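You operate a simulated robot arm through the tools that you are given. There is no shell and no other tool. Be economical: measure what you need, move in short steps, check, and stop when the job is done.

The job below is to be done with a simulated two-armed robot. You get a single attempt, and the scene is never put back.

Task
Smooth the grey cloth pouch flat and put it away in the upper drawer.
Fine: smooth it in the low pine frame; drawer shut; drop nothing. Where these are worked on the way, their far stop is far enough and under half their travel is too little: upper drawer.

It is judged by the outcome, as a careful person would: the job done as asked, and still so three seconds after it is handed in. It fails if anything else is knocked over, pushed out of place, dropped, spilled or broken. Flat cloth is picked up by pressing the open fingertips on it (5 to 10 N) and closing them slowly along it; thin cloth reads only 2 to 8 mm in the jaws.

Robot
Two 6-joint arms with two-finger parallel grippers on one trunk, on a base that drives. Base frame: it is fixed to the floor where the robot stands at the start and does not move with it; the origin is under the middle of the robot, x ahead of it, y to its left, z up; the surface under the hand at the start is at about z = 0.817. Units: m, degrees, N and s.
The left shoulder is at the start at [0.28, 0.185, 1.08], the right one opposite. With the tool pointing down near the work surface each hand reaches from about 0.56 to 0.94 m from the robot's upright axis, wherever it stands, measured 20 degrees to its own side. Places, roughly: grey cloth pouch [-1.25, -0.5, 0.75]; inside the upper drawer [0.6, -0.1, 1]; lower drawer [0.6, -0.1, 0.9]; upper drawer [0.6, -0.1, 1]. Payload 1.57 kg a hand.
Tool frame (each hand has its own): the origin (TCP) lies between the finger pads and is the grasp point; the fingertips stand 0.03 m ahead of it; z points along the fingers, y is the line along which they close. Largest opening 0.08 m; finger width 0.017, thickness 0.012; the body of the gripper, 0.04 by 0.082 m, starts 0.08 m behind the TCP.
Orientation is told as [roll, pitch, yaw] about the base's x, y, z axes, in that order, counted from this pose: with the fingers straight down and closing along the base's y, the tool's x points along the base's -x, its y along +y and its z along -z.

Tools
- The arms move only by the tool move_arm. It takes "left_targets", "right_targets" or both (then of equal length, played together; a hand with none holds still); each is a list of rows, each an object of numbers (a shift or turn left out is 0, a gripper value left out holds the last): "rx", "ry", "rz": the turn, a rotation vector about the tool's x, y, z in degrees; "tx", "ty", "tz": the shift along the tool's x, y, z in m; "hand": the finger opening in m, from 0 to 0.08. In form: [{"rx": .., "ry": .., "rz": .., "tx": .., "ty": .., "tz": .., "hand": ..}, ...]. A call has 1 to 20 rows; each row shifts and turns the commanded pose from where the row before left it, along the tool's axes as they then stand. Each row takes 0.2 s and may step no farther than 0.05 m and 8.6 degrees from the row before; otherwise, or with a gripper value out of range, the whole call is refused. Where a pose cannot be reached the arm comes as near as it can. A force on the tool above 50 N (or 10 N above the force at the start of the call, whichever is more), or a blocked arm, ends the call early, and 0.2 s more pass. The fingers move at their own pace (about 0.153 m/s each) and stop on an object; they squeeze with about 37 N. The grip force told is the motor's: it shows also when the fingers shut on nothing. Time passes only in rows, and 0.2 s behind the last, so rows that do not move let the fingers close. The reply holds the time, the measured pose of the TCP, the force on the tool along the base axes, the opening and the grip force, in the units named above and with some noise, with the torque about the TCP (base axes, N m) and any sound that the robot's microphone picked up.
- Cameras (640 x 400 px; columns grow to the right, rows downward): "scene" is now at [0.2438, -0.0108, 1.5285]; the picture's right is [-0.14, -0.99, 0.00], its down [-0.65, 0.09, -0.75] and it looks along [0.75, -0.11, -0.66] (base axes); focal length 250 px, centre (320, 200). "left" rides on the left gripper at [0.072, 0.007, -0.122] in its tool frame; the picture's right is [-0.09, 1.00, 0.00], its down [-0.84, -0.08, -0.54] and it looks along [-0.54, -0.05, 0.84] (tool axes); focal length 238 px, centre (320, 200). "right" rides on the right gripper at [0.072, -0.007, -0.122] in its tool frame; the picture's right is [0.09, 1.00, 0.00], its down [-0.84, 0.08, -0.54] and it looks along [-0.54, 0.05, 0.84] (tool axes); focal length 238 px, centre (320, 200).
- get_image(camera): a new picture of that camera. It takes no simulated time.
- raise_lower(by): slides the trunk up (or, below 0, down) by that many m; the arms and the scene camera ride with it, the base frame stays. It gives what a move gives, with no picture.
- drive_base(legs): drives the robot by 1 to 6 legs, each [ahead, turn to the left] in m and degrees, along the robot's own axes; the way and the turn of a leg run together, so that a leg with both is an arc; at most 1.5 m and 180 degrees a leg. The arms and the cameras ride along, it lands a little off, and it stops where it bumps. It gives what a move gives.
- head_to(pan, tilt): turns the head with the scene camera to pan (to the left, within 86 degrees either way) and tilt (down, from -29 to 69), counted from straight ahead of the robot. It gives what a move gives.
- pixel_to_xyz(camera, pixels): for up to 12 pixels [column, row] of the newest picture of that camera ("zoom" is the newest enlarged one), the place [x, y, z] in the base frame of the surface seen there, good to about 0.002 m. It takes no simulated time.
- inspect(camera, box): a new picture of the part [left, top, right, bottom] of that camera's present view, enlarged. It takes no simulated time.
- close_job(): hands the job in; it is judged then, once.

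Go step by step. Measure first, check grasps and placings, and put right what went wrong. The budget is 80 turns and 78 pictures, counting those below and the enlarged ones. Unless the task says otherwise, let go and move clear before handing in, and close with one line.

The tools are called after "Call:" by a JSON object that holds its "fn" and its "kwargs". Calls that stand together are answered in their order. move_arm: Moves the arms, as the interface text tells. Its arguments: {"type":"object","properties":{"left_targets":{"type":"array"},"right_targets":{"type":"array"}},"required":[]} The other tools are called the same way: raise_lower (by) slides the trunk up or down; drive_base (legs) drives the base; head_to (pan, tilt) turns the head that bears the scene camera; get_image (camera) takes a picture; pixel_to_xyz (camera, pixels) gives the place of the surface under pixels of a picture; inspect (camera, box) takes an enlarged picture of a part of a camera's view; close_job () hands the job in.

At the start:

```text
clock: 0.0
left_ee_pos: [0.5927, 0.1413, 1.2237]
left_ee_rot: [-0.1, 0.0, 0.1]
left_wrist_force: [-0.2, 0.6, 0.3]
left_wrist_torque: [0.02, -0.04, 0.0]
left_opening: 0.0799
left_gripper_force: 0.0
right_ee_pos: [0.511, -0.3312, 1.3096]
right_ee_rot: [0.0, 0.1, 0.1]
right_wrist_force: [1.6, 0.3, -0.5]
right_wrist_torque: [0.0, 0.02, -0.01]
right_opening: 0.0799
right_gripper_force: 0.0
trunk travel left (down, up): [-0.775, 0.215]
robot x, y, heading: [-0.0038, 0.0047, 0.2]
head pan, tilt: [-8.1, 41.1]
```

scene: 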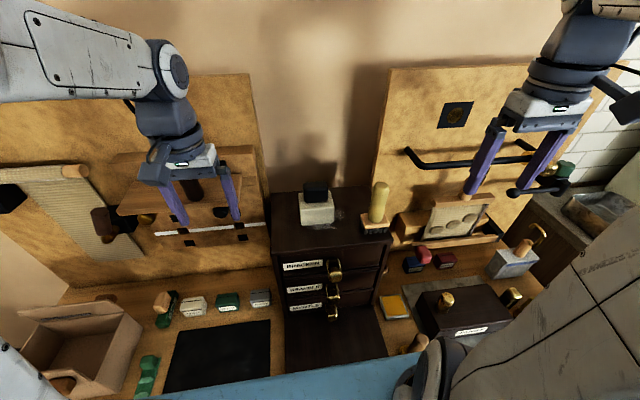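
right: 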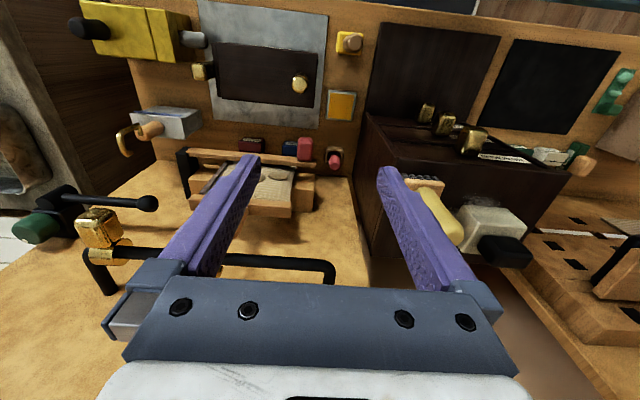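
left: 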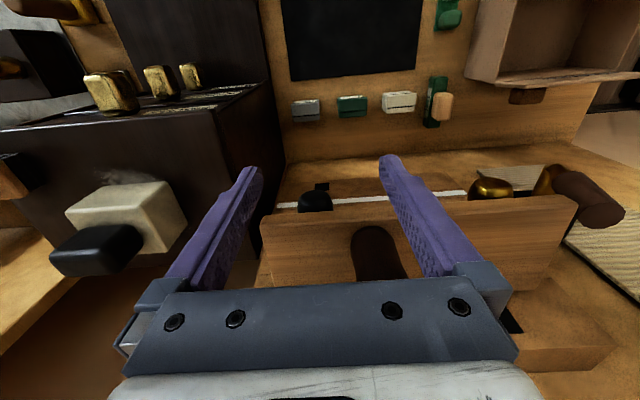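

The scene shows a three-drawer cabinet around (330,270) with labels and knobs. I'll enlarge it to read it and get the knobs' places.

Call:
{"fn": "inspect", "kwargs": {"camera": "scene", "box": [260, 170, 420, 370]}}

Call:
{"fn": "pixel_to_xyz", "kwargs": {"camera": "scene", "pixels": [[335, 268], [333, 292], [333, 312], [302, 265], [302, 290], [302, 308], [276, 250], [378, 262], [320, 240], [330, 350], [375, 225], [317, 205]]}}

```text
2.00 times, centred on (340, 270) of scene
```

zoom: 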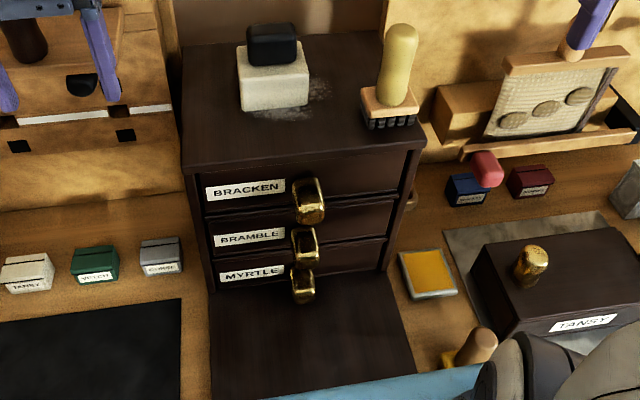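

```text
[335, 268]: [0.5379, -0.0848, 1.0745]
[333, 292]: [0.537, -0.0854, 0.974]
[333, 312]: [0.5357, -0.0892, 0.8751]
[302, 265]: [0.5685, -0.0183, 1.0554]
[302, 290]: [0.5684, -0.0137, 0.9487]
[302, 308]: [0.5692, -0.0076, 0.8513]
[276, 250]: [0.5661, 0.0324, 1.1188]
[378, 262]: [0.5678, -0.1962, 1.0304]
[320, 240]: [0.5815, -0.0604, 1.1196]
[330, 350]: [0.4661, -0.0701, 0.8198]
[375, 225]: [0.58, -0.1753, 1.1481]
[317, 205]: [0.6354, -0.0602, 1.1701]
```

Knobs sit at about x 0.537, y -0.086, z ≈1.065/0.965/0.865. Now I look round to both sides for the pouch and the pine frame.

Call:
{"fn": "head_to", "kwargs": {"pan": -86, "tilt": 30}}

Call:
{"fn": "get_image", "kwargs": {"camera": "scene"}}

Call:
{"fn": "head_to", "kwargs": {"pan": 86, "tilt": 30}}

Call:
{"fn": "get_image", "kwargs": {"camera": "scene"}}

Call:
{"fn": "head_to", "kwargs": {"pan": 0, "tilt": 60}}

Call:
{"fn": "get_image", "kwargs": {"camera": "scene"}}

```text
clock: 1.5
left_ee_pos: [0.5936, 0.142, 1.2238]
left_ee_rot: [0.0, 0.1, 0.0]
left_wrist_force: [0.0, -0.1, -0.3]
left_wrist_torque: [-0.03, 0.02, -0.03]
left_opening: 0.0799
left_gripper_force: 0.1
right_ee_pos: [0.5109, -0.3316, 1.3095]
right_ee_rot: [0.1, 0.0, 0.0]
right_wrist_force: [-0.2, 0.4, -0.2]
right_wrist_torque: [0.01, -0.01, 0.04]
right_opening: 0.0802
right_gripper_force: 0.1
trunk travel left (down, up): [-0.775, 0.215]
robot x, y, heading: [0.0001, 0.0038, 0.2]
head pan, tilt: [-85.9, 30.0]
```

```text
73 pictures are left
```

scene: 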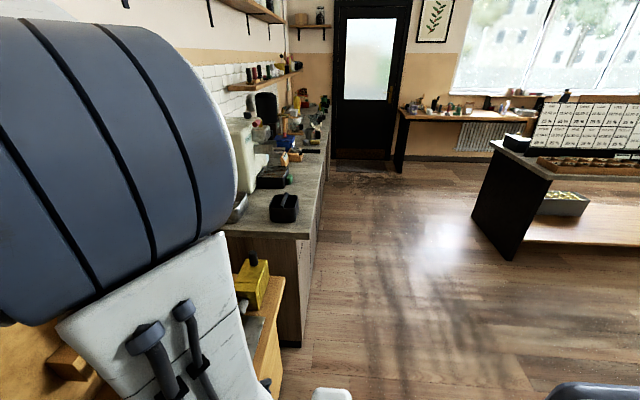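

```text
clock: 4.1
left_ee_pos: [0.5918, 0.1411, 1.2241]
left_ee_rot: [0.0, -0.1, 0.1]
left_wrist_force: [-0.7, -0.9, -1.4]
left_wrist_torque: [0.0, 0.04, -0.01]
left_opening: 0.08
left_gripper_force: 0.0
right_ee_pos: [0.5107, -0.3324, 1.308]
right_ee_rot: [0.0, 0.0, 0.0]
right_wrist_force: [0.2, -0.1, 0.1]
right_wrist_torque: [-0.01, -0.02, 0.02]
right_opening: 0.08
right_gripper_force: 0.1
trunk travel left (down, up): [-0.775, 0.215]
robot x, y, heading: [0.0019, 0.0001, -0.3]
head pan, tilt: [85.9, 30.0]
```

```text
72 pictures are left
```

scene: 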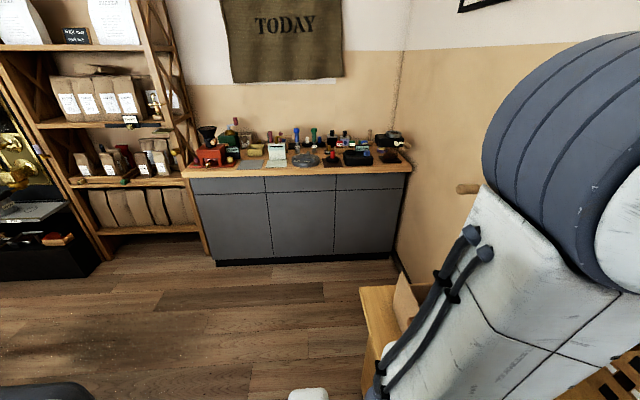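

```text
clock: 5.7
left_ee_pos: [0.5928, 0.1413, 1.2235]
left_ee_rot: [-0.1, 0.0, -0.1]
left_wrist_force: [-0.5, -0.3, -0.3]
left_wrist_torque: [0.0, 0.0, -0.03]
left_opening: 0.0802
left_gripper_force: 0.1
right_ee_pos: [0.5109, -0.3321, 1.308]
right_ee_rot: [0.0, 0.0, 0.0]
right_wrist_force: [-0.1, 0.4, -0.3]
right_wrist_torque: [-0.02, 0.01, 0.01]
right_opening: 0.0799
right_gripper_force: 0.2
trunk travel left (down, up): [-0.775, 0.215]
robot x, y, heading: [-0.0002, -0.0013, 0.1]
head pan, tilt: [0.0, 60.0]
```

```text
71 pictures are left
```

scene: 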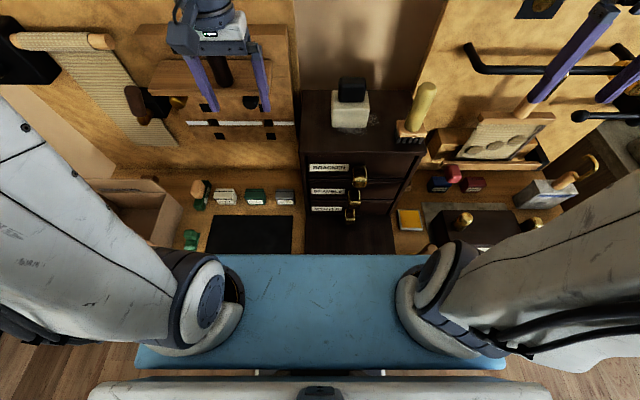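

The sides show no pouch; it must be behind me, and the bench ahead holds the cabinet. I'll raise the trunk for clearance, back off 0.25 m, and look at the cabinet.

Call:
{"fn": "raise_lower", "kwargs": {"by": 0.08}}

Call:
{"fn": "drive_base", "kwargs": {"legs": [[-0.26, 0]]}}

Call:
{"fn": "head_to", "kwargs": {"pan": -5, "tilt": 35}}

Call:
{"fn": "inspect", "kwargs": {"camera": "scene", "box": [220, 120, 460, 270]}}

Call:
{"fn": "get_image", "kwargs": {"camera": "scene"}}

```text
clock: 6.9
left_ee_pos: [0.5926, 0.1408, 1.3034]
left_ee_rot: [-0.1, 0.0, 0.0]
left_wrist_force: [-1.0, -0.1, 0.6]
left_wrist_torque: [0.01, 0.0, -0.01]
left_opening: 0.0804
left_gripper_force: 0.1
right_ee_pos: [0.5106, -0.3319, 1.3882]
right_ee_rot: [0.0, -0.1, 0.0]
right_wrist_force: [0.8, -0.3, 0.6]
right_wrist_torque: [-0.02, 0.01, -0.06]
right_opening: 0.0799
right_gripper_force: 0.0
trunk travel left (down, up): [-0.855, 0.135]
robot x, y, heading: [-0.0023, 0.001, 0.2]
head pan, tilt: [0.0, 60.0]
```

```text
clock: 8.8
left_ee_pos: [0.3291, 0.1401, 1.3036]
left_ee_rot: [0.0, 0.0, -0.1]
left_wrist_force: [0.1, -0.1, 0.2]
left_wrist_torque: [0.01, 0.04, 0.04]
left_opening: 0.0803
left_gripper_force: 0.0
right_ee_pos: [0.2465, -0.3316, 1.3888]
right_ee_rot: [0.0, 0.2, -0.1]
right_wrist_force: [1.1, -0.6, 0.6]
right_wrist_torque: [0.02, 0.01, 0.01]
right_opening: 0.0801
right_gripper_force: 0.1
trunk travel left (down, up): [-0.855, 0.135]
robot x, y, heading: [-0.2618, -0.0008, -0.1]
head pan, tilt: [0.0, 60.0]
```

```text
clock: 9.7
left_ee_pos: [0.3291, 0.1408, 1.3039]
left_ee_rot: [0.0, 0.0, -0.1]
left_wrist_force: [-0.9, -0.8, -0.4]
left_wrist_torque: [-0.02, 0.0, 0.0]
left_opening: 0.0799
left_gripper_force: 0.0
right_ee_pos: [0.2462, -0.3325, 1.3895]
right_ee_rot: [0.0, 0.0, 0.0]
right_wrist_force: [-0.7, -0.7, 0.3]
right_wrist_torque: [0.01, -0.01, 0.02]
right_opening: 0.0802
right_gripper_force: 0.0
trunk travel left (down, up): [-0.855, 0.135]
robot x, y, heading: [-0.2649, 0.0009, -0.4]
head pan, tilt: [-5.0, 35.0]
```

```text
2.67 times, centred on (340, 195) of scene
```

zoom: 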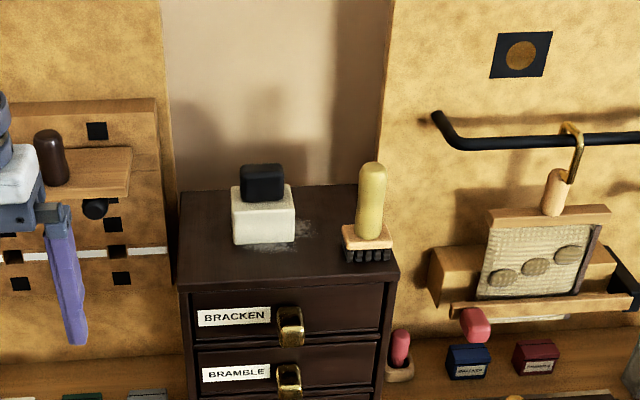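

```text
69 pictures are left
```

scene: 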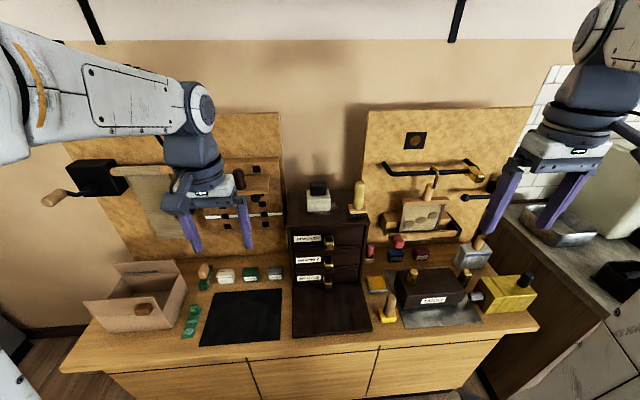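

Cabinet is clearly seen; BRACKEN (zoom 290,325) is the top drawer. I'll measure the top knob and cabinet edges in the zoom.

Call:
{"fn": "pixel_to_xyz", "kwargs": {"camera": "zoom", "pixels": [[280, 325], [291, 312], [291, 325], [300, 325], [291, 338], [310, 320], [350, 310], [282, 375], [290, 372], [299, 375], [190, 300], [378, 340]]}}

Call:
{"fn": "pixel_to_xyz", "kwargs": {"camera": "scene", "pixels": [[317, 188], [360, 190], [330, 330], [240, 320], [433, 285], [428, 215], [222, 232], [265, 362], [350, 355], [460, 350]]}}

```text
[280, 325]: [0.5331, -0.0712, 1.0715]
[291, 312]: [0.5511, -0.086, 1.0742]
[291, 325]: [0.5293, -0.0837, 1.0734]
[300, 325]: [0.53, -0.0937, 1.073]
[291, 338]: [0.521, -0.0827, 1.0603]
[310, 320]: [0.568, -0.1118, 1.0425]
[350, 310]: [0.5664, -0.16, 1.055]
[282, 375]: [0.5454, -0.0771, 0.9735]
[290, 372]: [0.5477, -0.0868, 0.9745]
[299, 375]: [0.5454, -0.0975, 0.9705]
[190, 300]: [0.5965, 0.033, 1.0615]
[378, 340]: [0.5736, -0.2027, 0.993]
```

```text
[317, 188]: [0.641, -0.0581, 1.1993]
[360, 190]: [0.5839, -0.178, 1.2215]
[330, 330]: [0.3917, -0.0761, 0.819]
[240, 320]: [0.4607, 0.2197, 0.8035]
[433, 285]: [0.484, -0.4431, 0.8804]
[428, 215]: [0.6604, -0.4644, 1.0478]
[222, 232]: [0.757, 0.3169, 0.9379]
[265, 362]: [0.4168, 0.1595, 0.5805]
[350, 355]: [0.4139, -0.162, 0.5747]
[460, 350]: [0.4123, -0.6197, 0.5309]
```

Top knob spans y −0.071…−0.097, x 0.521–0.565, z ≈1.05–1.074. I move the right hand over it, then down to around it.

Call:
{"fn": "move_arm", "kwargs": {"right_targets": [{"tx": -0.0363, "ty": 0.0309}, {"tx": -0.0363, "ty": 0.0309}, {"tx": -0.0363, "ty": 0.0309}, {"tx": -0.0363, "ty": 0.0309}, {"tx": -0.0363, "ty": 0.0309}, {"tx": -0.0363, "ty": 0.0309}, {"tx": -0.0363, "ty": 0.0309}, {"tx": -0.0363, "ty": 0.0309}, {"tz": 0.045}, {"tz": 0.045}, {"tz": 0.045}, {"tz": 0.03}]}}

Call:
{"fn": "get_image", "kwargs": {"camera": "right"}}

```text
clock: 12.2
left_ee_pos: [0.3278, 0.141, 1.3039]
left_ee_rot: [-0.1, 0.0, -0.1]
left_wrist_force: [0.0, 0.1, -0.8]
left_wrist_torque: [0.01, -0.03, 0.02]
left_opening: 0.0799
left_gripper_force: 0.0
right_ee_pos: [0.5192, -0.0879, 1.2134]
right_ee_rot: [0.0, 0.0, -0.2]
right_wrist_force: [0.4, 0.4, 1.0]
right_wrist_torque: [-0.01, -0.02, 0.01]
right_opening: 0.0797
right_gripper_force: 0.1
right hand out of reach, approached as far as the arm can: row 8
trunk travel left (down, up): [-0.855, 0.135]
robot x, y, heading: [-0.2665, 0.0012, -0.1]
head pan, tilt: [-5.0, 35.0]
```

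```text
68 pictures are left
```

right: 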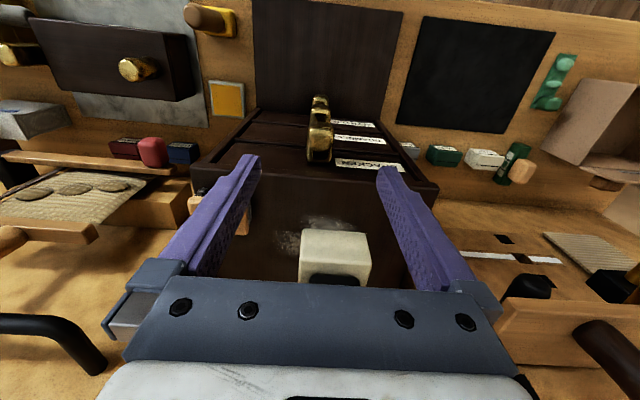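

The hand stands just short (x 0.519) due to reach; fingers straddle the knobs at (320,140). I go down in steps and correct x.

Call:
{"fn": "move_arm", "kwargs": {"right_targets": [{"tz": 0.045}, {"tz": 0.045}, {"tz": 0.045}, {"tz": 0.013}, {}]}}

Call:
{"fn": "get_image", "kwargs": {"camera": "right"}}

```text
clock: 13.4
left_ee_pos: [0.3291, 0.1406, 1.3042]
left_ee_rot: [0.0, 0.0, 0.0]
left_wrist_force: [0.2, 1.0, 0.2]
left_wrist_torque: [-0.06, 0.03, -0.02]
left_opening: 0.0802
left_gripper_force: 0.1
right_ee_pos: [0.5198, -0.0856, 1.0653]
right_ee_rot: [-0.1, 0.0, 0.0]
right_wrist_force: [-0.4, 0.5, -0.4]
right_wrist_torque: [-0.01, 0.02, 0.02]
right_opening: 0.0797
right_gripper_force: 0.0
trunk travel left (down, up): [-0.855, 0.135]
robot x, y, heading: [-0.2681, -0.0021, -0.1]
head pan, tilt: [-5.0, 35.0]
```

```text
67 pictures are left
```

right: 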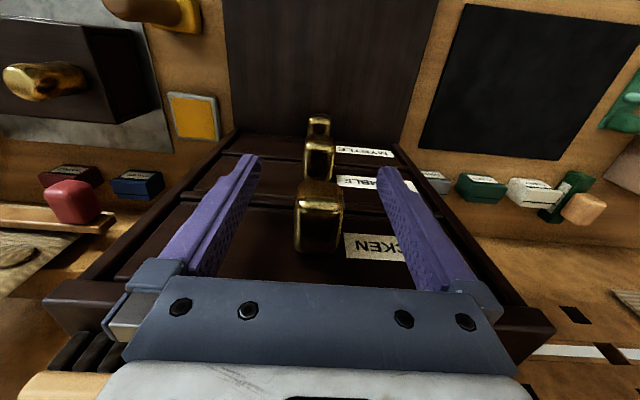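

The knob (320,215) is centred between the fingers. I go forward 18 mm and close.

Call:
{"fn": "move_arm", "kwargs": {"right_targets": [{"tx": -0.018}, {}, {"hand": 0.02}, {"hand": 0.0}, {}, {}]}}

```text
clock: 14.8
left_ee_pos: [0.3289, 0.1426, 1.3038]
left_ee_rot: [0.0, 0.0, 0.0]
left_wrist_force: [-0.4, -0.4, 0.1]
left_wrist_torque: [0.0, 0.03, -0.02]
left_opening: 0.0802
left_gripper_force: 0.0
right_ee_pos: [0.5397, -0.0847, 1.0658]
right_ee_rot: [0.1, 0.0, -0.1]
right_wrist_force: [1.8, 15.0, -0.4]
right_wrist_torque: [0.22, -0.05, -0.32]
right_opening: 0.032
right_gripper_force: 40.8
trunk travel left (down, up): [-0.855, 0.135]
robot x, y, heading: [-0.2597, -0.0009, 0.0]
head pan, tilt: [-5.0, 35.0]
```

Knob gripped (opening 32 mm). Pulling out slowly.

Call:
{"fn": "move_arm", "kwargs": {"right_targets": [{"ty": 0.002}, {"tx": 0.01}, {"tx": 0.015}, {"tx": 0.015}, {"tx": 0.015}, {"tx": 0.015}]}}

Call:
{"fn": "get_image", "kwargs": {"camera": "scene"}}

```text
clock: 16.2
left_ee_pos: [0.3279, 0.1422, 1.3033]
left_ee_rot: [-0.1, 0.1, 0.0]
left_wrist_force: [-1.0, 0.6, 0.5]
left_wrist_torque: [0.0, -0.01, -0.04]
left_opening: 0.0801
left_gripper_force: 0.1
right_ee_pos: [0.4684, -0.0855, 1.0652]
right_ee_rot: [-0.1, 0.0, 0.0]
right_wrist_force: [5.1, 15.1, -7.0]
right_wrist_torque: [0.08, -1.31, -0.49]
right_opening: 0.0318
right_gripper_force: 40.5
trunk travel left (down, up): [-0.855, 0.135]
robot x, y, heading: [-0.2684, 0.0021, -0.3]
head pan, tilt: [-5.0, 35.0]
```

```text
66 pictures are left
```

scene: 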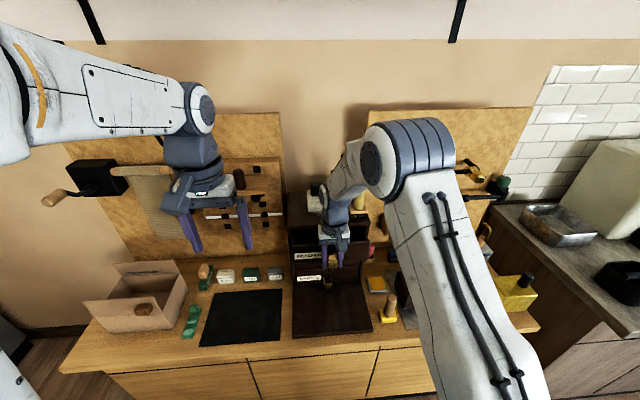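

The drawer comes out with only 5 N. Continue pulling to find the stop.

Call:
{"fn": "move_arm", "kwargs": {"right_targets": [{"tx": 0.015}, {"tx": 0.015}, {"tx": 0.015}, {"tx": 0.015}, {"tx": 0.015}, {"tx": 0.015}, {"tx": 0.015}]}}

Call:
{"fn": "inspect", "kwargs": {"camera": "scene", "box": [260, 170, 420, 340]}}

```text
clock: 17.9
left_ee_pos: [0.3266, 0.1403, 1.3036]
left_ee_rot: [-0.1, 0.0, -0.1]
left_wrist_force: [0.5, -0.1, 0.5]
left_wrist_torque: [-0.01, 0.04, 0.01]
left_opening: 0.08
left_gripper_force: 0.1
right_ee_pos: [0.3625, -0.0857, 1.0644]
right_ee_rot: [0.0, 0.3, 0.0]
right_wrist_force: [0.5, -0.5, 0.5]
right_wrist_torque: [-0.01, 0.01, -0.02]
right_opening: 0.0
right_gripper_force: 21.0
trunk travel left (down, up): [-0.855, 0.135]
robot x, y, heading: [-0.2648, -0.0017, -0.1]
head pan, tilt: [-5.0, 35.0]
```

```text
2.35 times, centred on (340, 255) of scene
```

zoom: 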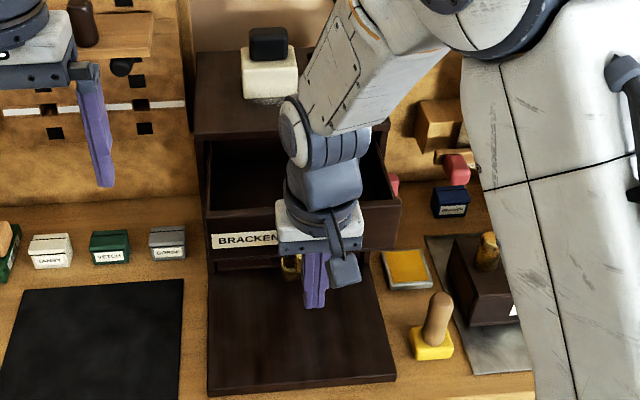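

The fingers slipped off the knob, probably at the stop; the drawer looks well open. I open and lift the hand clear, then measure.

Call:
{"fn": "move_arm", "kwargs": {"right_targets": [{"tz": -0.045}, {"tz": -0.045}, {"tz": -0.045}, {"tz": -0.045}, {"tz": -0.045, "ty": -0.02}, {"tz": -0.045, "ty": -0.02}, {"tz": -0.03, "ty": -0.04}, {"ty": -0.045}, {"ty": -0.045}, {"ty": -0.045}]}}

Call:
{"fn": "inspect", "kwargs": {"camera": "scene", "box": [240, 170, 440, 320]}}

```text
clock: 20.1
left_ee_pos: [0.328, 0.1412, 1.3039]
left_ee_rot: [0.0, 0.0, 0.1]
left_wrist_force: [-0.7, 0.1, 0.4]
left_wrist_torque: [0.0, 0.01, 0.0]
left_opening: 0.0799
left_gripper_force: 0.0
right_ee_pos: [0.3624, -0.3023, 1.3662]
right_ee_rot: [0.1, 0.0, 0.0]
right_wrist_force: [0.1, 0.2, 0.2]
right_wrist_torque: [0.02, 0.0, 0.01]
right_opening: 0.0
right_gripper_force: 21.7
trunk travel left (down, up): [-0.855, 0.135]
robot x, y, heading: [-0.2648, 0.0006, -0.0]
head pan, tilt: [-5.0, 35.0]
```

```text
2.67 times, centred on (340, 245) of scene
```

zoom: 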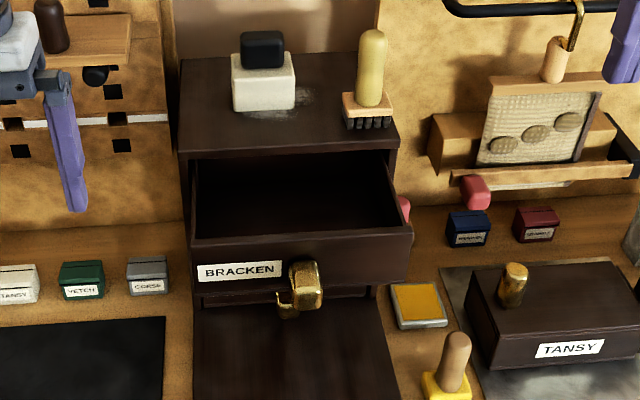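

Call:
{"fn": "pixel_to_xyz", "kwargs": {"camera": "zoom", "pixels": [[305, 240], [305, 233], [240, 272], [300, 200], [260, 180], [340, 215], [205, 235], [402, 225], [305, 292], [300, 160]]}}

Call:
{"fn": "drive_base", "kwargs": {"legs": [[-0.2, 0], [0, 90]]}}

Call:
{"fn": "head_to", "kwargs": {"pan": 60, "tilt": 30}}

Call:
{"fn": "get_image", "kwargs": {"camera": "scene"}}

```text
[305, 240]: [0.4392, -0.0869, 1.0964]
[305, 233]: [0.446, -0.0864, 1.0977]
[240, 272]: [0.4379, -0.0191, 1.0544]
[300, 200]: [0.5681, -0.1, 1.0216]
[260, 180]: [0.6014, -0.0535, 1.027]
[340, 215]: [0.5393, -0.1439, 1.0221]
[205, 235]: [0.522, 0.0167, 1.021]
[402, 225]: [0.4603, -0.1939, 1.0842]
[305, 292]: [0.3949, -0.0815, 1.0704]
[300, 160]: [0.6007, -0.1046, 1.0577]
```

```text
clock: 25.5
left_ee_pos: [-0.6134, 0.592, 1.3041]
left_ee_rot: [-0.1, -0.1, 90.6]
left_wrist_force: [0.1, -0.2, 0.6]
left_wrist_torque: [-0.01, 0.02, 0.0]
left_opening: 0.0799
left_gripper_force: 0.1
right_ee_pos: [-0.1712, 0.6311, 1.3651]
right_ee_rot: [0.0, 0.1, 90.5]
right_wrist_force: [-0.8, 0.2, 0.1]
right_wrist_torque: [0.0, 0.01, 0.02]
right_opening: 0.0002
right_gripper_force: 21.1
trunk travel left (down, up): [-0.855, 0.135]
robot x, y, heading: [-0.4658, 0.0032, 90.6]
head pan, tilt: [-5.0, 35.0]
```

```text
clock: 26.9
left_ee_pos: [-0.613, 0.5911, 1.3048]
left_ee_rot: [0.0, -0.1, 90.5]
left_wrist_force: [-0.5, 0.8, 0.9]
left_wrist_torque: [0.0, 0.0, 0.01]
left_opening: 0.08
left_gripper_force: 0.1
right_ee_pos: [-0.1698, 0.6301, 1.3654]
right_ee_rot: [0.0, 0.0, 90.5]
right_wrist_force: [-0.4, 0.3, -0.1]
right_wrist_torque: [-0.03, 0.01, 0.03]
right_opening: 0.0
right_gripper_force: 21.1
trunk travel left (down, up): [-0.855, 0.135]
robot x, y, heading: [-0.4637, 0.0005, 90.5]
head pan, tilt: [60.0, 30.0]
```

```text
63 pictures are left
```

scene: 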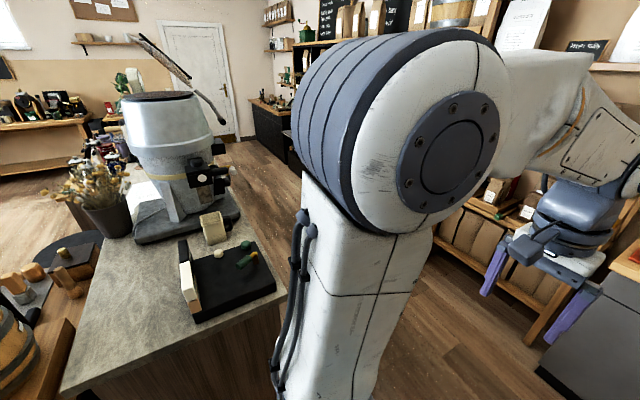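

Drawer open about 0.13 m (front at x 0.438), floor z 1.021. Behind is an island with a grinder; I measure its edges and turn on further.

Call:
{"fn": "pixel_to_xyz", "kwargs": {"camera": "scene", "pixels": [[62, 392], [283, 292], [130, 300], [30, 350], [235, 265], [170, 200], [90, 275]]}}

Call:
{"fn": "head_to", "kwargs": {"pan": 86, "tilt": 40}}

Call:
{"fn": "get_image", "kwargs": {"camera": "scene"}}

```text
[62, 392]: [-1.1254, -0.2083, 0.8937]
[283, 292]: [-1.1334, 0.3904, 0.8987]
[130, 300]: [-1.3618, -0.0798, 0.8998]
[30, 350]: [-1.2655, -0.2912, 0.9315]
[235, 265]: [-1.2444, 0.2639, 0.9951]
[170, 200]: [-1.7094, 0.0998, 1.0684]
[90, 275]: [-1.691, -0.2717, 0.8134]
```

```text
clock: 27.8
left_ee_pos: [-0.612, 0.5918, 1.3043]
left_ee_rot: [0.0, 0.0, 90.5]
left_wrist_force: [0.1, 0.4, -0.2]
left_wrist_torque: [0.0, 0.01, 0.02]
left_opening: 0.0799
left_gripper_force: 0.0
right_ee_pos: [-0.1699, 0.63, 1.3664]
right_ee_rot: [0.1, 0.0, 90.5]
right_wrist_force: [0.8, 0.6, 0.2]
right_wrist_torque: [0.02, 0.01, 0.01]
right_opening: 0.0
right_gripper_force: 21.1
trunk travel left (down, up): [-0.855, 0.135]
robot x, y, heading: [-0.4641, -0.0029, 90.4]
head pan, tilt: [85.9, 40.0]
```

```text
62 pictures are left
```

scene: 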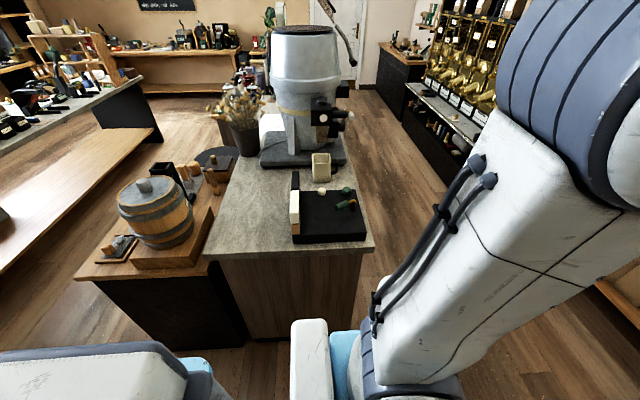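

The lower counter with the barrel (about y −0.3…−0.6) must hold the pouch. Arms clear the island at this distance; I turn on to face it.

Call:
{"fn": "drive_base", "kwargs": {"legs": [[0, 105]]}}

Call:
{"fn": "head_to", "kwargs": {"pan": 10, "tilt": 45}}

Call:
{"fn": "get_image", "kwargs": {"camera": "scene"}}

```text
clock: 32.6
left_ee_pos: [-0.9986, -0.2944, 1.304]
left_ee_rot: [-0.1, 0.1, -164.5]
left_wrist_force: [0.2, 0.0, -0.4]
left_wrist_torque: [0.01, 0.01, 0.0]
left_opening: 0.08
left_gripper_force: 0.1
right_ee_pos: [-1.1508, 0.1243, 1.3657]
right_ee_rot: [0.1, 0.1, -164.5]
right_wrist_force: [0.3, -1.0, 0.2]
right_wrist_torque: [0.0, 0.01, 0.0]
right_opening: 0.0
right_gripper_force: 21.0
trunk travel left (down, up): [-0.855, 0.135]
robot x, y, heading: [-0.4651, 0.0, -164.5]
head pan, tilt: [85.9, 40.0]
```

```text
clock: 34.0
left_ee_pos: [-0.9994, -0.294, 1.3043]
left_ee_rot: [0.1, 0.0, -164.5]
left_wrist_force: [0.0, -0.7, 0.1]
left_wrist_torque: [0.01, -0.02, -0.03]
left_opening: 0.0803
left_gripper_force: 0.1
right_ee_pos: [-1.1499, 0.1236, 1.3657]
right_ee_rot: [0.1, 0.0, -164.5]
right_wrist_force: [0.3, 0.5, 0.0]
right_wrist_torque: [0.03, 0.01, -0.02]
right_opening: 0.0
right_gripper_force: 20.9
trunk travel left (down, up): [-0.855, 0.135]
robot x, y, heading: [-0.469, 0.0027, -164.4]
head pan, tilt: [10.0, 45.0]
```

```text
61 pictures are left
```

scene: 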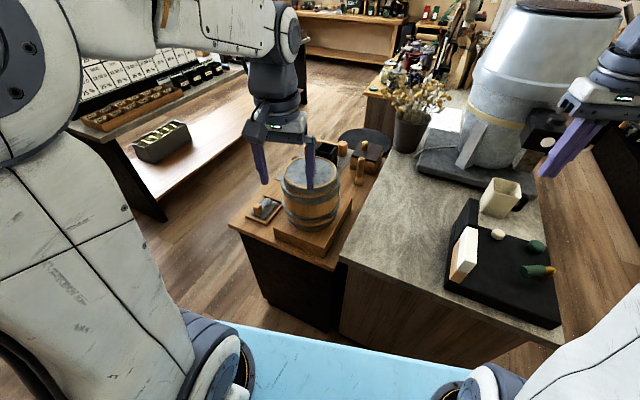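

The small thing left of the barrel at (265,208) may be the pouch in its frame. I enlarge it.

Call:
{"fn": "inspect", "kwargs": {"camera": "scene", "box": [220, 130, 400, 270]}}

Call:
{"fn": "pixel_to_xyz", "kwargs": {"camera": "zoom", "pixels": [[165, 275], [130, 280], [165, 250], [120, 325], [50, 320], [310, 130], [240, 350], [410, 310], [350, 250], [250, 350]]}}

```text
2.86 times, centred on (310, 200) of scene
```

zoom: 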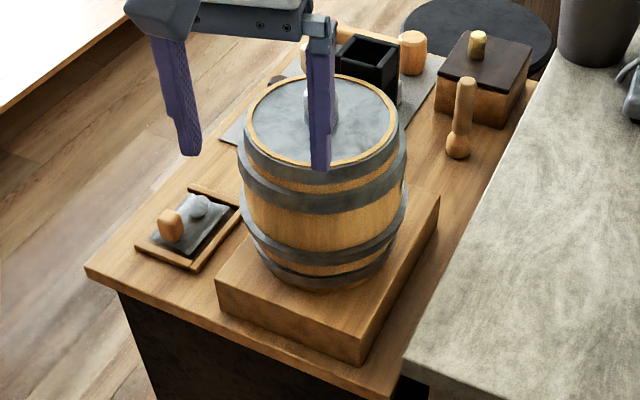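

```text
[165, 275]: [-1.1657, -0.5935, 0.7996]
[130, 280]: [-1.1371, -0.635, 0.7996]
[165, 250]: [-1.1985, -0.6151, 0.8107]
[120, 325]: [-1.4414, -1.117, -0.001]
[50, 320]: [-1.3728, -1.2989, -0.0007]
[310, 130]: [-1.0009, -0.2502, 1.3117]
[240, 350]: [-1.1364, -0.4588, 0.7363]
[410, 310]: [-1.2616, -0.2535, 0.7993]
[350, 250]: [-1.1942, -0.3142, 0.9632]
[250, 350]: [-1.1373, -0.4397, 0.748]
```

A small tray with a grey cloth and things on it lies near (-1.2,-0.62,0.80) beside the barrel. I'll drive round to face it: turn, go along −y 0.6 m, and turn to face −x.

Call:
{"fn": "drive_base", "kwargs": {"legs": [[0, 74.5], [0.52, 0], [0, -90]]}}

Call:
{"fn": "head_to", "kwargs": {"pan": 5, "tilt": 52}}

Call:
{"fn": "get_image", "kwargs": {"camera": "scene"}}

```text
clock: 44.0
left_ee_pos: [-1.0561, -0.6635, 1.3034]
left_ee_rot: [0.0, -0.1, -178.9]
left_wrist_force: [0.0, 0.1, -0.3]
left_wrist_torque: [0.0, 0.01, 0.0]
left_opening: 0.0799
left_gripper_force: 0.1
right_ee_pos: [-1.0995, -0.2221, 1.366]
right_ee_rot: [0.0, 0.0, -178.9]
right_wrist_force: [-0.1, 0.6, 0.4]
right_wrist_torque: [0.03, 0.01, 0.0]
right_opening: 0.0002
right_gripper_force: 21.3
trunk travel left (down, up): [-0.855, 0.135]
robot x, y, heading: [-0.4637, -0.5094, -178.8]
head pan, tilt: [10.0, 45.0]
```

```text
clock: 44.7
left_ee_pos: [-1.0579, -0.6638, 1.304]
left_ee_rot: [0.0, 0.0, -178.9]
left_wrist_force: [0.1, 0.3, 0.0]
left_wrist_torque: [0.0, 0.01, 0.05]
left_opening: 0.0802
left_gripper_force: 0.1
right_ee_pos: [-1.0991, -0.2212, 1.3652]
right_ee_rot: [0.0, 0.0, -178.8]
right_wrist_force: [-0.4, 0.0, -0.2]
right_wrist_torque: [0.01, -0.01, 0.0]
right_opening: 0.0
right_gripper_force: 20.4
trunk travel left (down, up): [-0.855, 0.135]
robot x, y, heading: [-0.4651, -0.5121, -178.8]
head pan, tilt: [5.0, 52.0]
```

```text
59 pictures are left
```

scene: 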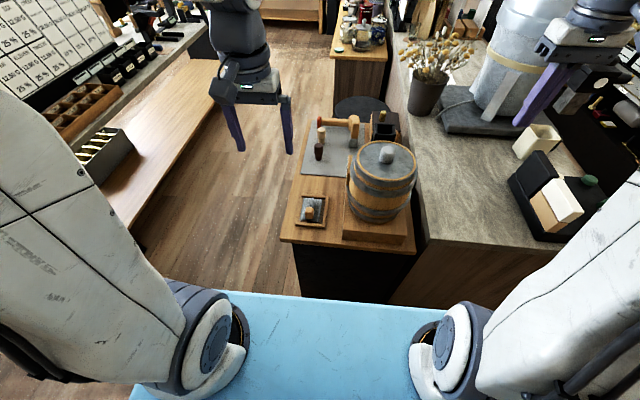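

The tray at (312,210) is right ahead. Enlarging it and measuring.

Call:
{"fn": "inspect", "kwargs": {"camera": "scene", "box": [280, 185, 344, 235]}}

Call:
{"fn": "inspect", "kwargs": {"camera": "scene", "box": [270, 90, 430, 250]}}

```text
8.00 times, centred on (312, 210) of scene
```

zoom: 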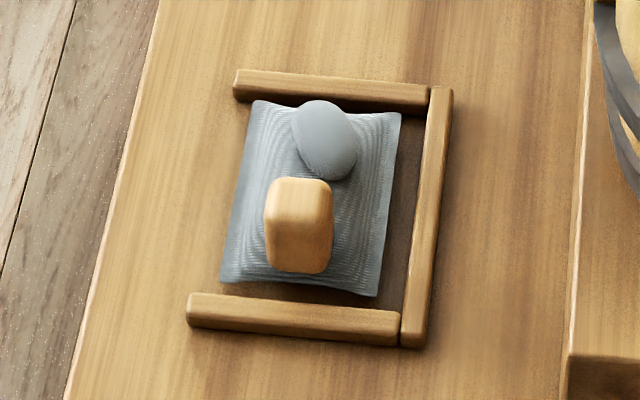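

```text
2.50 times, centred on (350, 170) of scene
```

zoom: 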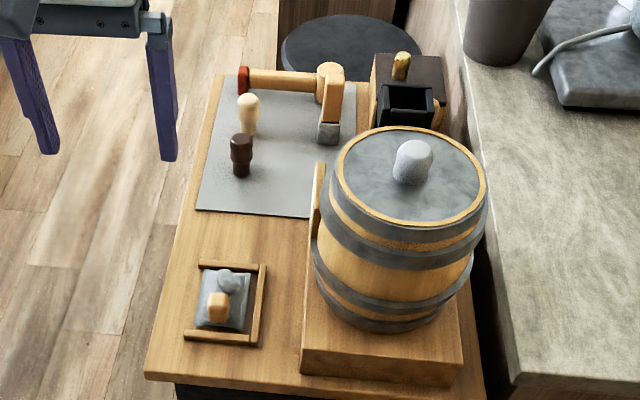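

Tray is a three-sided pine frame; the grey pouch has a wooden block (298,225) and a grey egg (325,140) on it. Measure heights (in this newest zoom) and view close with the left hand camera.

Call:
{"fn": "inspect", "kwargs": {"camera": "scene", "box": [280, 185, 344, 235]}}

Call:
{"fn": "pixel_to_xyz", "kwargs": {"camera": "zoom", "pixels": [[255, 105], [398, 118], [375, 290], [225, 278], [320, 125], [340, 165], [298, 195], [298, 255], [340, 85], [427, 220], [300, 315], [240, 200]]}}

Call:
{"fn": "get_image", "kwargs": {"camera": "left"}}

```text
8.00 times, centred on (312, 210) of scene
```

zoom: 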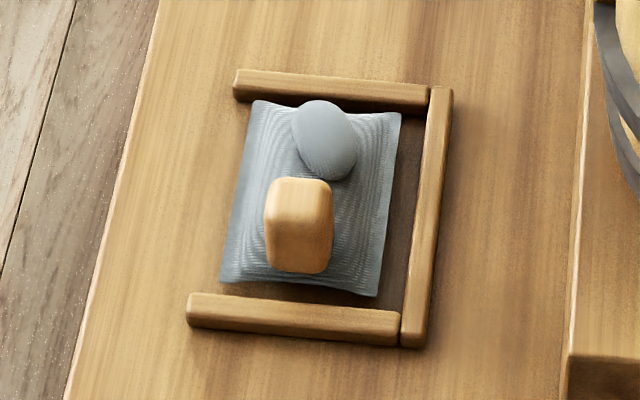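

```text
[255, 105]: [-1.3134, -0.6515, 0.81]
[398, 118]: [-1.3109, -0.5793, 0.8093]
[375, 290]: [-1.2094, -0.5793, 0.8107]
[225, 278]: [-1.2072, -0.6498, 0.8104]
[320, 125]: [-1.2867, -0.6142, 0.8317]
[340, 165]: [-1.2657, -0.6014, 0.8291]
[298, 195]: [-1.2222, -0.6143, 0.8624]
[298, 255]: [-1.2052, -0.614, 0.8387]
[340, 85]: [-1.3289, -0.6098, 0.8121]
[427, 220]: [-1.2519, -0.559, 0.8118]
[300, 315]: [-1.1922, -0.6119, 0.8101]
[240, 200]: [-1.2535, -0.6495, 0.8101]
```

```text
55 pictures are left
```

left: 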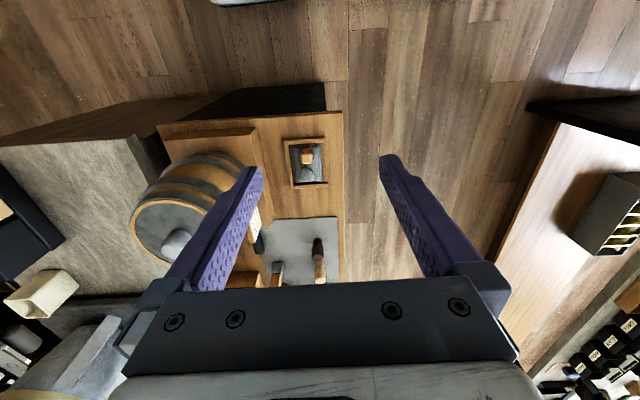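

Pouch spans x −1.21…−1.313, y −0.58…−0.65, top z 0.81, block up to 0.862, egg bulge to 0.832. I bring the left hand above for a close view.

Call:
{"fn": "move_arm", "kwargs": {"left_targets": [{"tx": -0.04, "ty": -0.011}, {"tx": -0.04, "ty": -0.011}, {"tx": -0.04, "ty": -0.011}, {"tx": -0.04, "ty": -0.011}, {"tz": 0.045}, {"tz": 0.045}, {"tz": 0.045}, {"tz": 0.045}, {"tz": 0.045}, {"tz": 0.045}]}}

Call:
{"fn": "get_image", "kwargs": {"camera": "left"}}

Call:
{"fn": "inspect", "kwargs": {"camera": "left", "box": [260, 130, 380, 250]}}

```text
clock: 46.9
left_ee_pos: [-1.2178, -0.6216, 1.0338]
left_ee_rot: [0.0, 0.1, -178.8]
left_wrist_force: [-0.5, 0.5, -0.3]
left_wrist_torque: [0.0, 0.0, 0.03]
left_opening: 0.0798
left_gripper_force: 0.0
right_ee_pos: [-1.0994, -0.2215, 1.3669]
right_ee_rot: [0.1, 0.0, -178.9]
right_wrist_force: [0.3, 1.1, 0.4]
right_wrist_torque: [-0.02, 0.01, -0.02]
right_opening: 0.0
right_gripper_force: 21.4
trunk travel left (down, up): [-0.855, 0.135]
robot x, y, heading: [-0.464, -0.5095, -178.7]
head pan, tilt: [5.0, 52.0]
```

```text
54 pictures are left
```

left: 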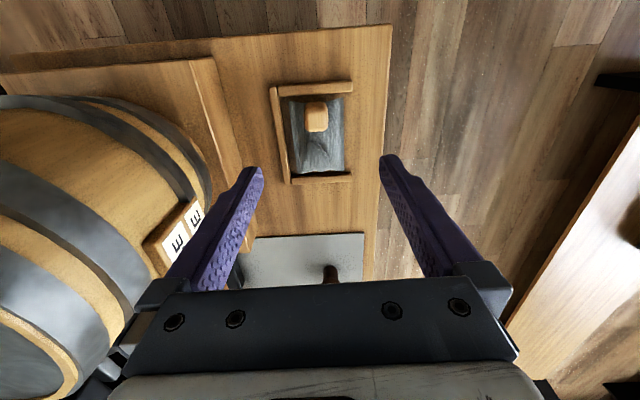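

```text
3.33 times, centred on (320, 190) of left
```

zoom: 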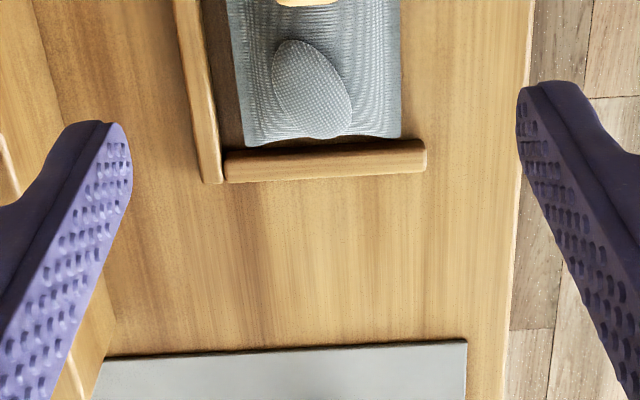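

The grey "egg" is a bulge of the cloth itself. Closer look at the block at (315,117).

Call:
{"fn": "inspect", "kwargs": {"camera": "left", "box": [265, 75, 365, 190]}}

Call:
{"fn": "pixel_to_xyz", "kwargs": {"camera": "zoom", "pixels": [[170, 110], [155, 150], [195, 145], [175, 175], [165, 185], [170, 240], [120, 120], [230, 200], [200, 250], [270, 300], [60, 200], [215, 120]]}}

```text
3.48 times, centred on (315, 132) of left
```

zoom: 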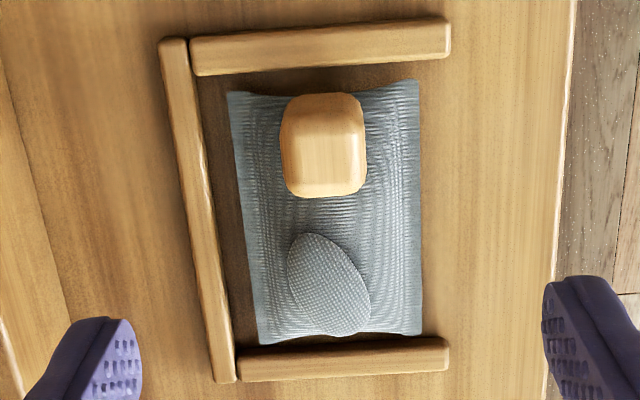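

```text
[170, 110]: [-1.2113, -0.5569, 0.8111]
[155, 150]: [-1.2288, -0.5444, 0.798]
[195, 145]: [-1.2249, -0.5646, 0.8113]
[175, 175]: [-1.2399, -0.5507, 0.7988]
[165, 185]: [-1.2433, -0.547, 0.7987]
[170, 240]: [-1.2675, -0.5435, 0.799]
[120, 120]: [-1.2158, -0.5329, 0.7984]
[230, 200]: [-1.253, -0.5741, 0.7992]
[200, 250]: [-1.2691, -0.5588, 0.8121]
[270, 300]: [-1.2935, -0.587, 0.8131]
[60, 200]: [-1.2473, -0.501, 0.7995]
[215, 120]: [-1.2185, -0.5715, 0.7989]
```

The block stands on the cloth's near end; it may be loose or the pouch's toggle. I measure it in this zoom before gripping it to test.

Call:
{"fn": "pixel_to_xyz", "kwargs": {"camera": "zoom", "pixels": [[325, 100], [325, 140], [325, 175], [285, 140], [362, 140], [325, 192], [330, 285], [310, 250], [350, 315], [300, 310], [365, 290], [400, 270]]}}

```text
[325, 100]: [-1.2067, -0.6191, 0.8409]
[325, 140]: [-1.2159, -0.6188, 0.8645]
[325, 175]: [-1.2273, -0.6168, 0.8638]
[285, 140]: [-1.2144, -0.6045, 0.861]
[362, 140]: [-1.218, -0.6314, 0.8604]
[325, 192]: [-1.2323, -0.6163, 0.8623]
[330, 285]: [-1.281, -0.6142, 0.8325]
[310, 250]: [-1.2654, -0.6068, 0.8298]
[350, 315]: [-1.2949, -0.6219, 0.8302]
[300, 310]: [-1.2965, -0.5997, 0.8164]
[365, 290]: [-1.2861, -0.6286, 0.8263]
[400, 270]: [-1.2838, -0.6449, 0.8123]
```

Block centre (-1.219,-0.618), top 0.864, about 27 mm square. I lower the left hand round it (tips stay at 0.825 above the rails) and close.

Call:
{"fn": "move_arm", "kwargs": {"left_targets": [{"ty": -0.0035, "tz": 0.04}, {"tz": 0.045}, {"tz": 0.045}, {"tz": 0.03}, {"tz": 0.017}, {}, {"hand": 0.04}, {"hand": 0.015}, {}, {}]}}

Call:
{"fn": "get_image", "kwargs": {"camera": "left"}}

```text
clock: 49.1
left_ee_pos: [-1.2175, -0.6181, 0.8545]
left_ee_rot: [-0.1, 0.0, -178.9]
left_wrist_force: [0.3, -0.1, 0.1]
left_wrist_torque: [-0.04, -0.01, 0.04]
left_opening: 0.0295
left_gripper_force: 37.8
right_ee_pos: [-1.0993, -0.2218, 1.3641]
right_ee_rot: [0.0, 0.0, -178.9]
right_wrist_force: [-0.7, 0.1, -1.3]
right_wrist_torque: [-0.02, -0.05, -0.01]
right_opening: 0.0001
right_gripper_force: 21.7
trunk travel left (down, up): [-0.855, 0.135]
robot x, y, heading: [-0.4654, -0.5111, -178.9]
head pan, tilt: [5.0, 52.0]
```

```text
51 pictures are left
```

left: 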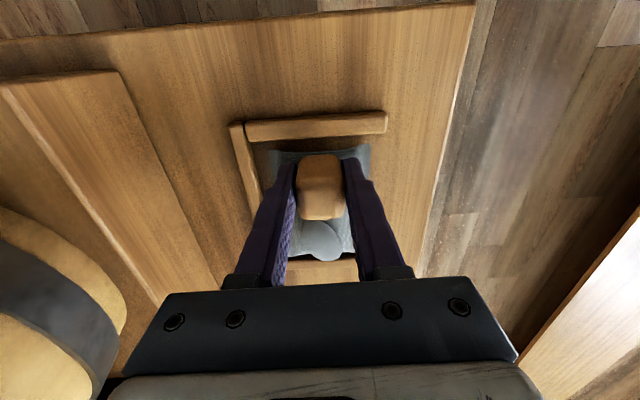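

Block gripped (29.5 mm). I lift it 40 mm and see whether the pouch follows.

Call:
{"fn": "move_arm", "kwargs": {"left_targets": [{"tz": -0.01}, {"tz": -0.015}, {"tz": -0.015}, {}]}}

Call:
{"fn": "inspect", "kwargs": {"camera": "left", "box": [220, 90, 420, 290]}}

Call:
{"fn": "inspect", "kwargs": {"camera": "scene", "box": [272, 175, 352, 235]}}

```text
clock: 50.1
left_ee_pos: [-1.2166, -0.6177, 0.8959]
left_ee_rot: [0.0, -0.1, -178.9]
left_wrist_force: [0.0, -0.3, -0.7]
left_wrist_torque: [0.0, -0.03, 0.01]
left_opening: 0.029
left_gripper_force: 36.9
right_ee_pos: [-1.0998, -0.2216, 1.3657]
right_ee_rot: [0.0, 0.0, -178.9]
right_wrist_force: [-0.8, 0.1, 0.1]
right_wrist_torque: [-0.01, -0.01, -0.02]
right_opening: 0.0
right_gripper_force: 21.3
trunk travel left (down, up): [-0.855, 0.135]
robot x, y, heading: [-0.4679, -0.5076, -179.0]
head pan, tilt: [5.0, 52.0]
```

```text
2.00 times, centred on (320, 190) of left
```

zoom: 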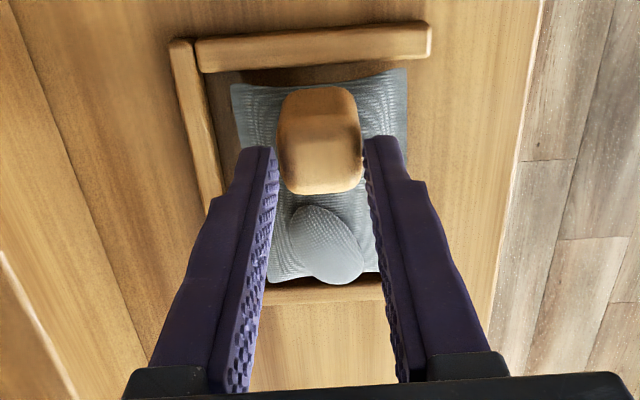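

```text
6.67 times, centred on (312, 205) of scene
```

zoom: 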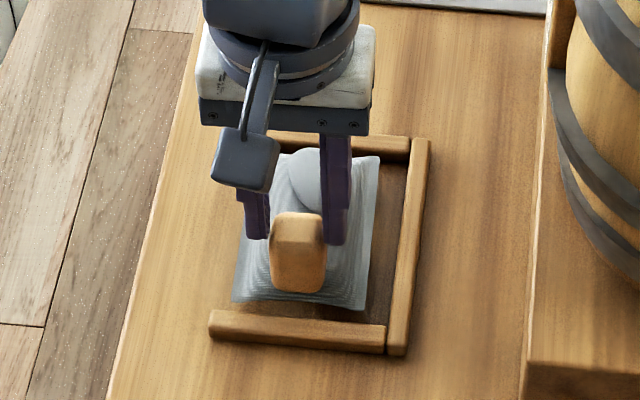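

Need to know whether the cloth rose: I measure cloth heights in the zoom.

Call:
{"fn": "pixel_to_xyz", "kwargs": {"camera": "zoom", "pixels": [[240, 295], [355, 300], [370, 170], [360, 250], [298, 220], [298, 285], [305, 175], [300, 330], [255, 290], [330, 297]]}}

```text
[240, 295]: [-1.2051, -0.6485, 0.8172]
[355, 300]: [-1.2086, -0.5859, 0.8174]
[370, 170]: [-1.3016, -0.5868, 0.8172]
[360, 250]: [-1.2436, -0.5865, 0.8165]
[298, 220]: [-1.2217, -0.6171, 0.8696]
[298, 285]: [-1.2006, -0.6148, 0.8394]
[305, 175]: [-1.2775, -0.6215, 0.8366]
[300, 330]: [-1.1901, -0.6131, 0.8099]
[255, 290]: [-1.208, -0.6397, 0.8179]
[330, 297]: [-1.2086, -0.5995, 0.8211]
```

The whole pouch rose 7 mm with the block (cloth 0.810→0.817, block top 0.864→0.870): the block is the pouch's own grip, and the fingers slipped up it. I lower it back, open, and then press the bulge flat.

Call:
{"fn": "move_arm", "kwargs": {"left_targets": [{"tz": 0.01}, {"tz": 0.015}, {"tz": 0.01}, {"hand": 0.06}, {"hand": 0.08}, {"tz": -0.04}, {"tz": -0.04}, {"tz": -0.04}, {"hand": 0.0}, {}, {}]}}

Call:
{"fn": "inspect", "kwargs": {"camera": "left", "box": [220, 60, 420, 260]}}

Call:
{"fn": "pixel_to_xyz", "kwargs": {"camera": "zoom", "pixels": [[320, 150], [320, 240], [300, 270], [250, 200], [370, 200], [320, 320], [320, 210], [340, 260]]}}

```text
clock: 50.6
left_ee_pos: [-1.2188, -0.6176, 0.889]
left_ee_rot: [0.0, -0.2, -178.8]
left_wrist_force: [5.4, -2.1, 24.9]
left_wrist_torque: [-0.12, -0.89, 0.02]
left_opening: 0.0291
left_gripper_force: 37.4
right_ee_pos: [-1.0974, -0.2222, 1.3656]
right_ee_rot: [0.1, -0.1, -178.8]
right_wrist_force: [0.4, -0.2, 0.3]
right_wrist_torque: [0.01, 0.04, 0.01]
right_opening: 0.0
right_gripper_force: 21.0
trunk travel left (down, up): [-0.855, 0.135]
robot x, y, heading: [-0.4706, -0.5132, -178.7]
head pan, tilt: [5.0, 52.0]
stopped in row 2 (left hand): the force on the tool passed its limit at 57 N (the readings are from after the stop); the commanded pose is now the measured one
```

```text
2.00 times, centred on (320, 160) of left
```

zoom: 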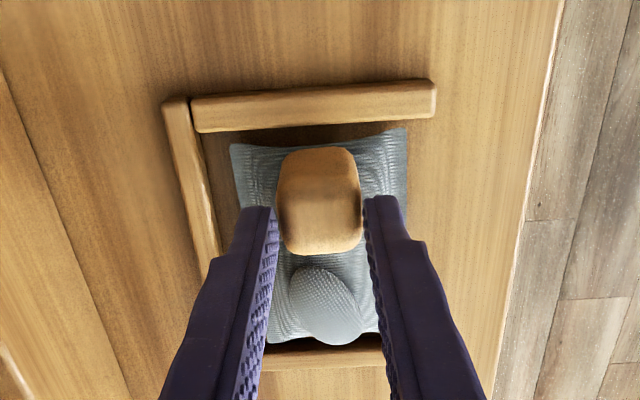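

```text
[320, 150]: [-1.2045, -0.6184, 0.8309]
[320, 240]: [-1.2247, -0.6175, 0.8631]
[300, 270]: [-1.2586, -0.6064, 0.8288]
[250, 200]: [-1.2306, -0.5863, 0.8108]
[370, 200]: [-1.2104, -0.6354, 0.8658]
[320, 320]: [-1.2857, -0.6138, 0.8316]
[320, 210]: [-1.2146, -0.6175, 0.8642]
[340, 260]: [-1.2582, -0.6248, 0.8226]
```

The pouch is back on the frame floor (cloth 0.811). I open and lift, then close the fingers for pressing.

Call:
{"fn": "move_arm", "kwargs": {"left_targets": [{"hand": 0.06}, {"hand": 0.08}, {}, {"tz": -0.04}, {"tz": -0.04}, {"tz": -0.04}, {"hand": 0.0}, {}, {}]}}

Call:
{"fn": "inspect", "kwargs": {"camera": "scene", "box": [272, 175, 352, 235]}}

Call:
{"fn": "inspect", "kwargs": {"camera": "left", "box": [250, 60, 390, 200]}}

```text
clock: 52.6
left_ee_pos: [-1.2186, -0.6179, 1.0035]
left_ee_rot: [0.0, 0.0, -178.8]
left_wrist_force: [0.5, 0.3, -0.2]
left_wrist_torque: [0.02, 0.01, -0.01]
left_opening: 0.0003
left_gripper_force: 21.2
right_ee_pos: [-1.0996, -0.2223, 1.3659]
right_ee_rot: [0.0, 0.1, -178.8]
right_wrist_force: [0.4, -0.4, 0.8]
right_wrist_torque: [-0.02, 0.0, -0.01]
right_opening: 0.0
right_gripper_force: 20.9
trunk travel left (down, up): [-0.855, 0.135]
robot x, y, heading: [-0.4677, -0.5101, -178.7]
head pan, tilt: [5.0, 52.0]
```

```text
6.67 times, centred on (312, 205) of scene
```

zoom: 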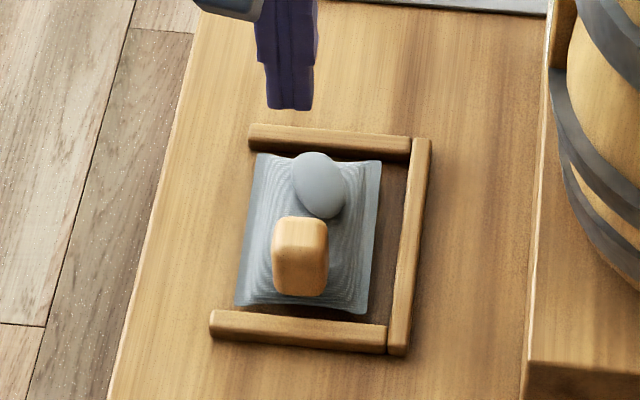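

```text
2.86 times, centred on (320, 130) of left
```

zoom: 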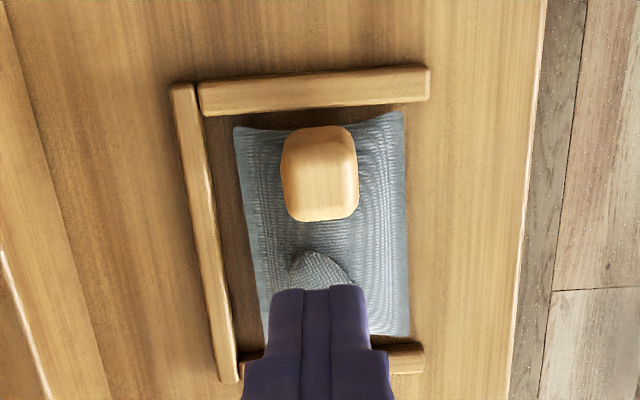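

Pouch lies back in place. Now press the bulge at (-1.28,-0.614) with closed fingertips: move over, and come down gently.

Call:
{"fn": "move_arm", "kwargs": {"left_targets": [{"tx": -0.031, "ty": -0.002}, {"tx": -0.03, "ty": -0.001}, {"tz": 0.045}, {"tz": 0.045}, {"tz": 0.03}, {"tz": 0.018}, {"tz": 0.005}, {}]}}

```text
clock: 54.4
left_ee_pos: [-1.2791, -0.615, 0.8632]
left_ee_rot: [0.0, 0.0, -178.7]
left_wrist_force: [-0.1, 0.7, -0.1]
left_wrist_torque: [-0.01, 0.02, -0.03]
left_opening: 0.0001
left_gripper_force: 21.3
right_ee_pos: [-1.0995, -0.2213, 1.3653]
right_ee_rot: [-0.1, 0.0, -178.7]
right_wrist_force: [1.0, 1.1, 0.7]
right_wrist_torque: [-0.03, 0.0, -0.02]
right_opening: 0.0
right_gripper_force: 21.3
trunk travel left (down, up): [-0.855, 0.135]
robot x, y, heading: [-0.4683, -0.5085, -178.7]
head pan, tilt: [5.0, 52.0]
```

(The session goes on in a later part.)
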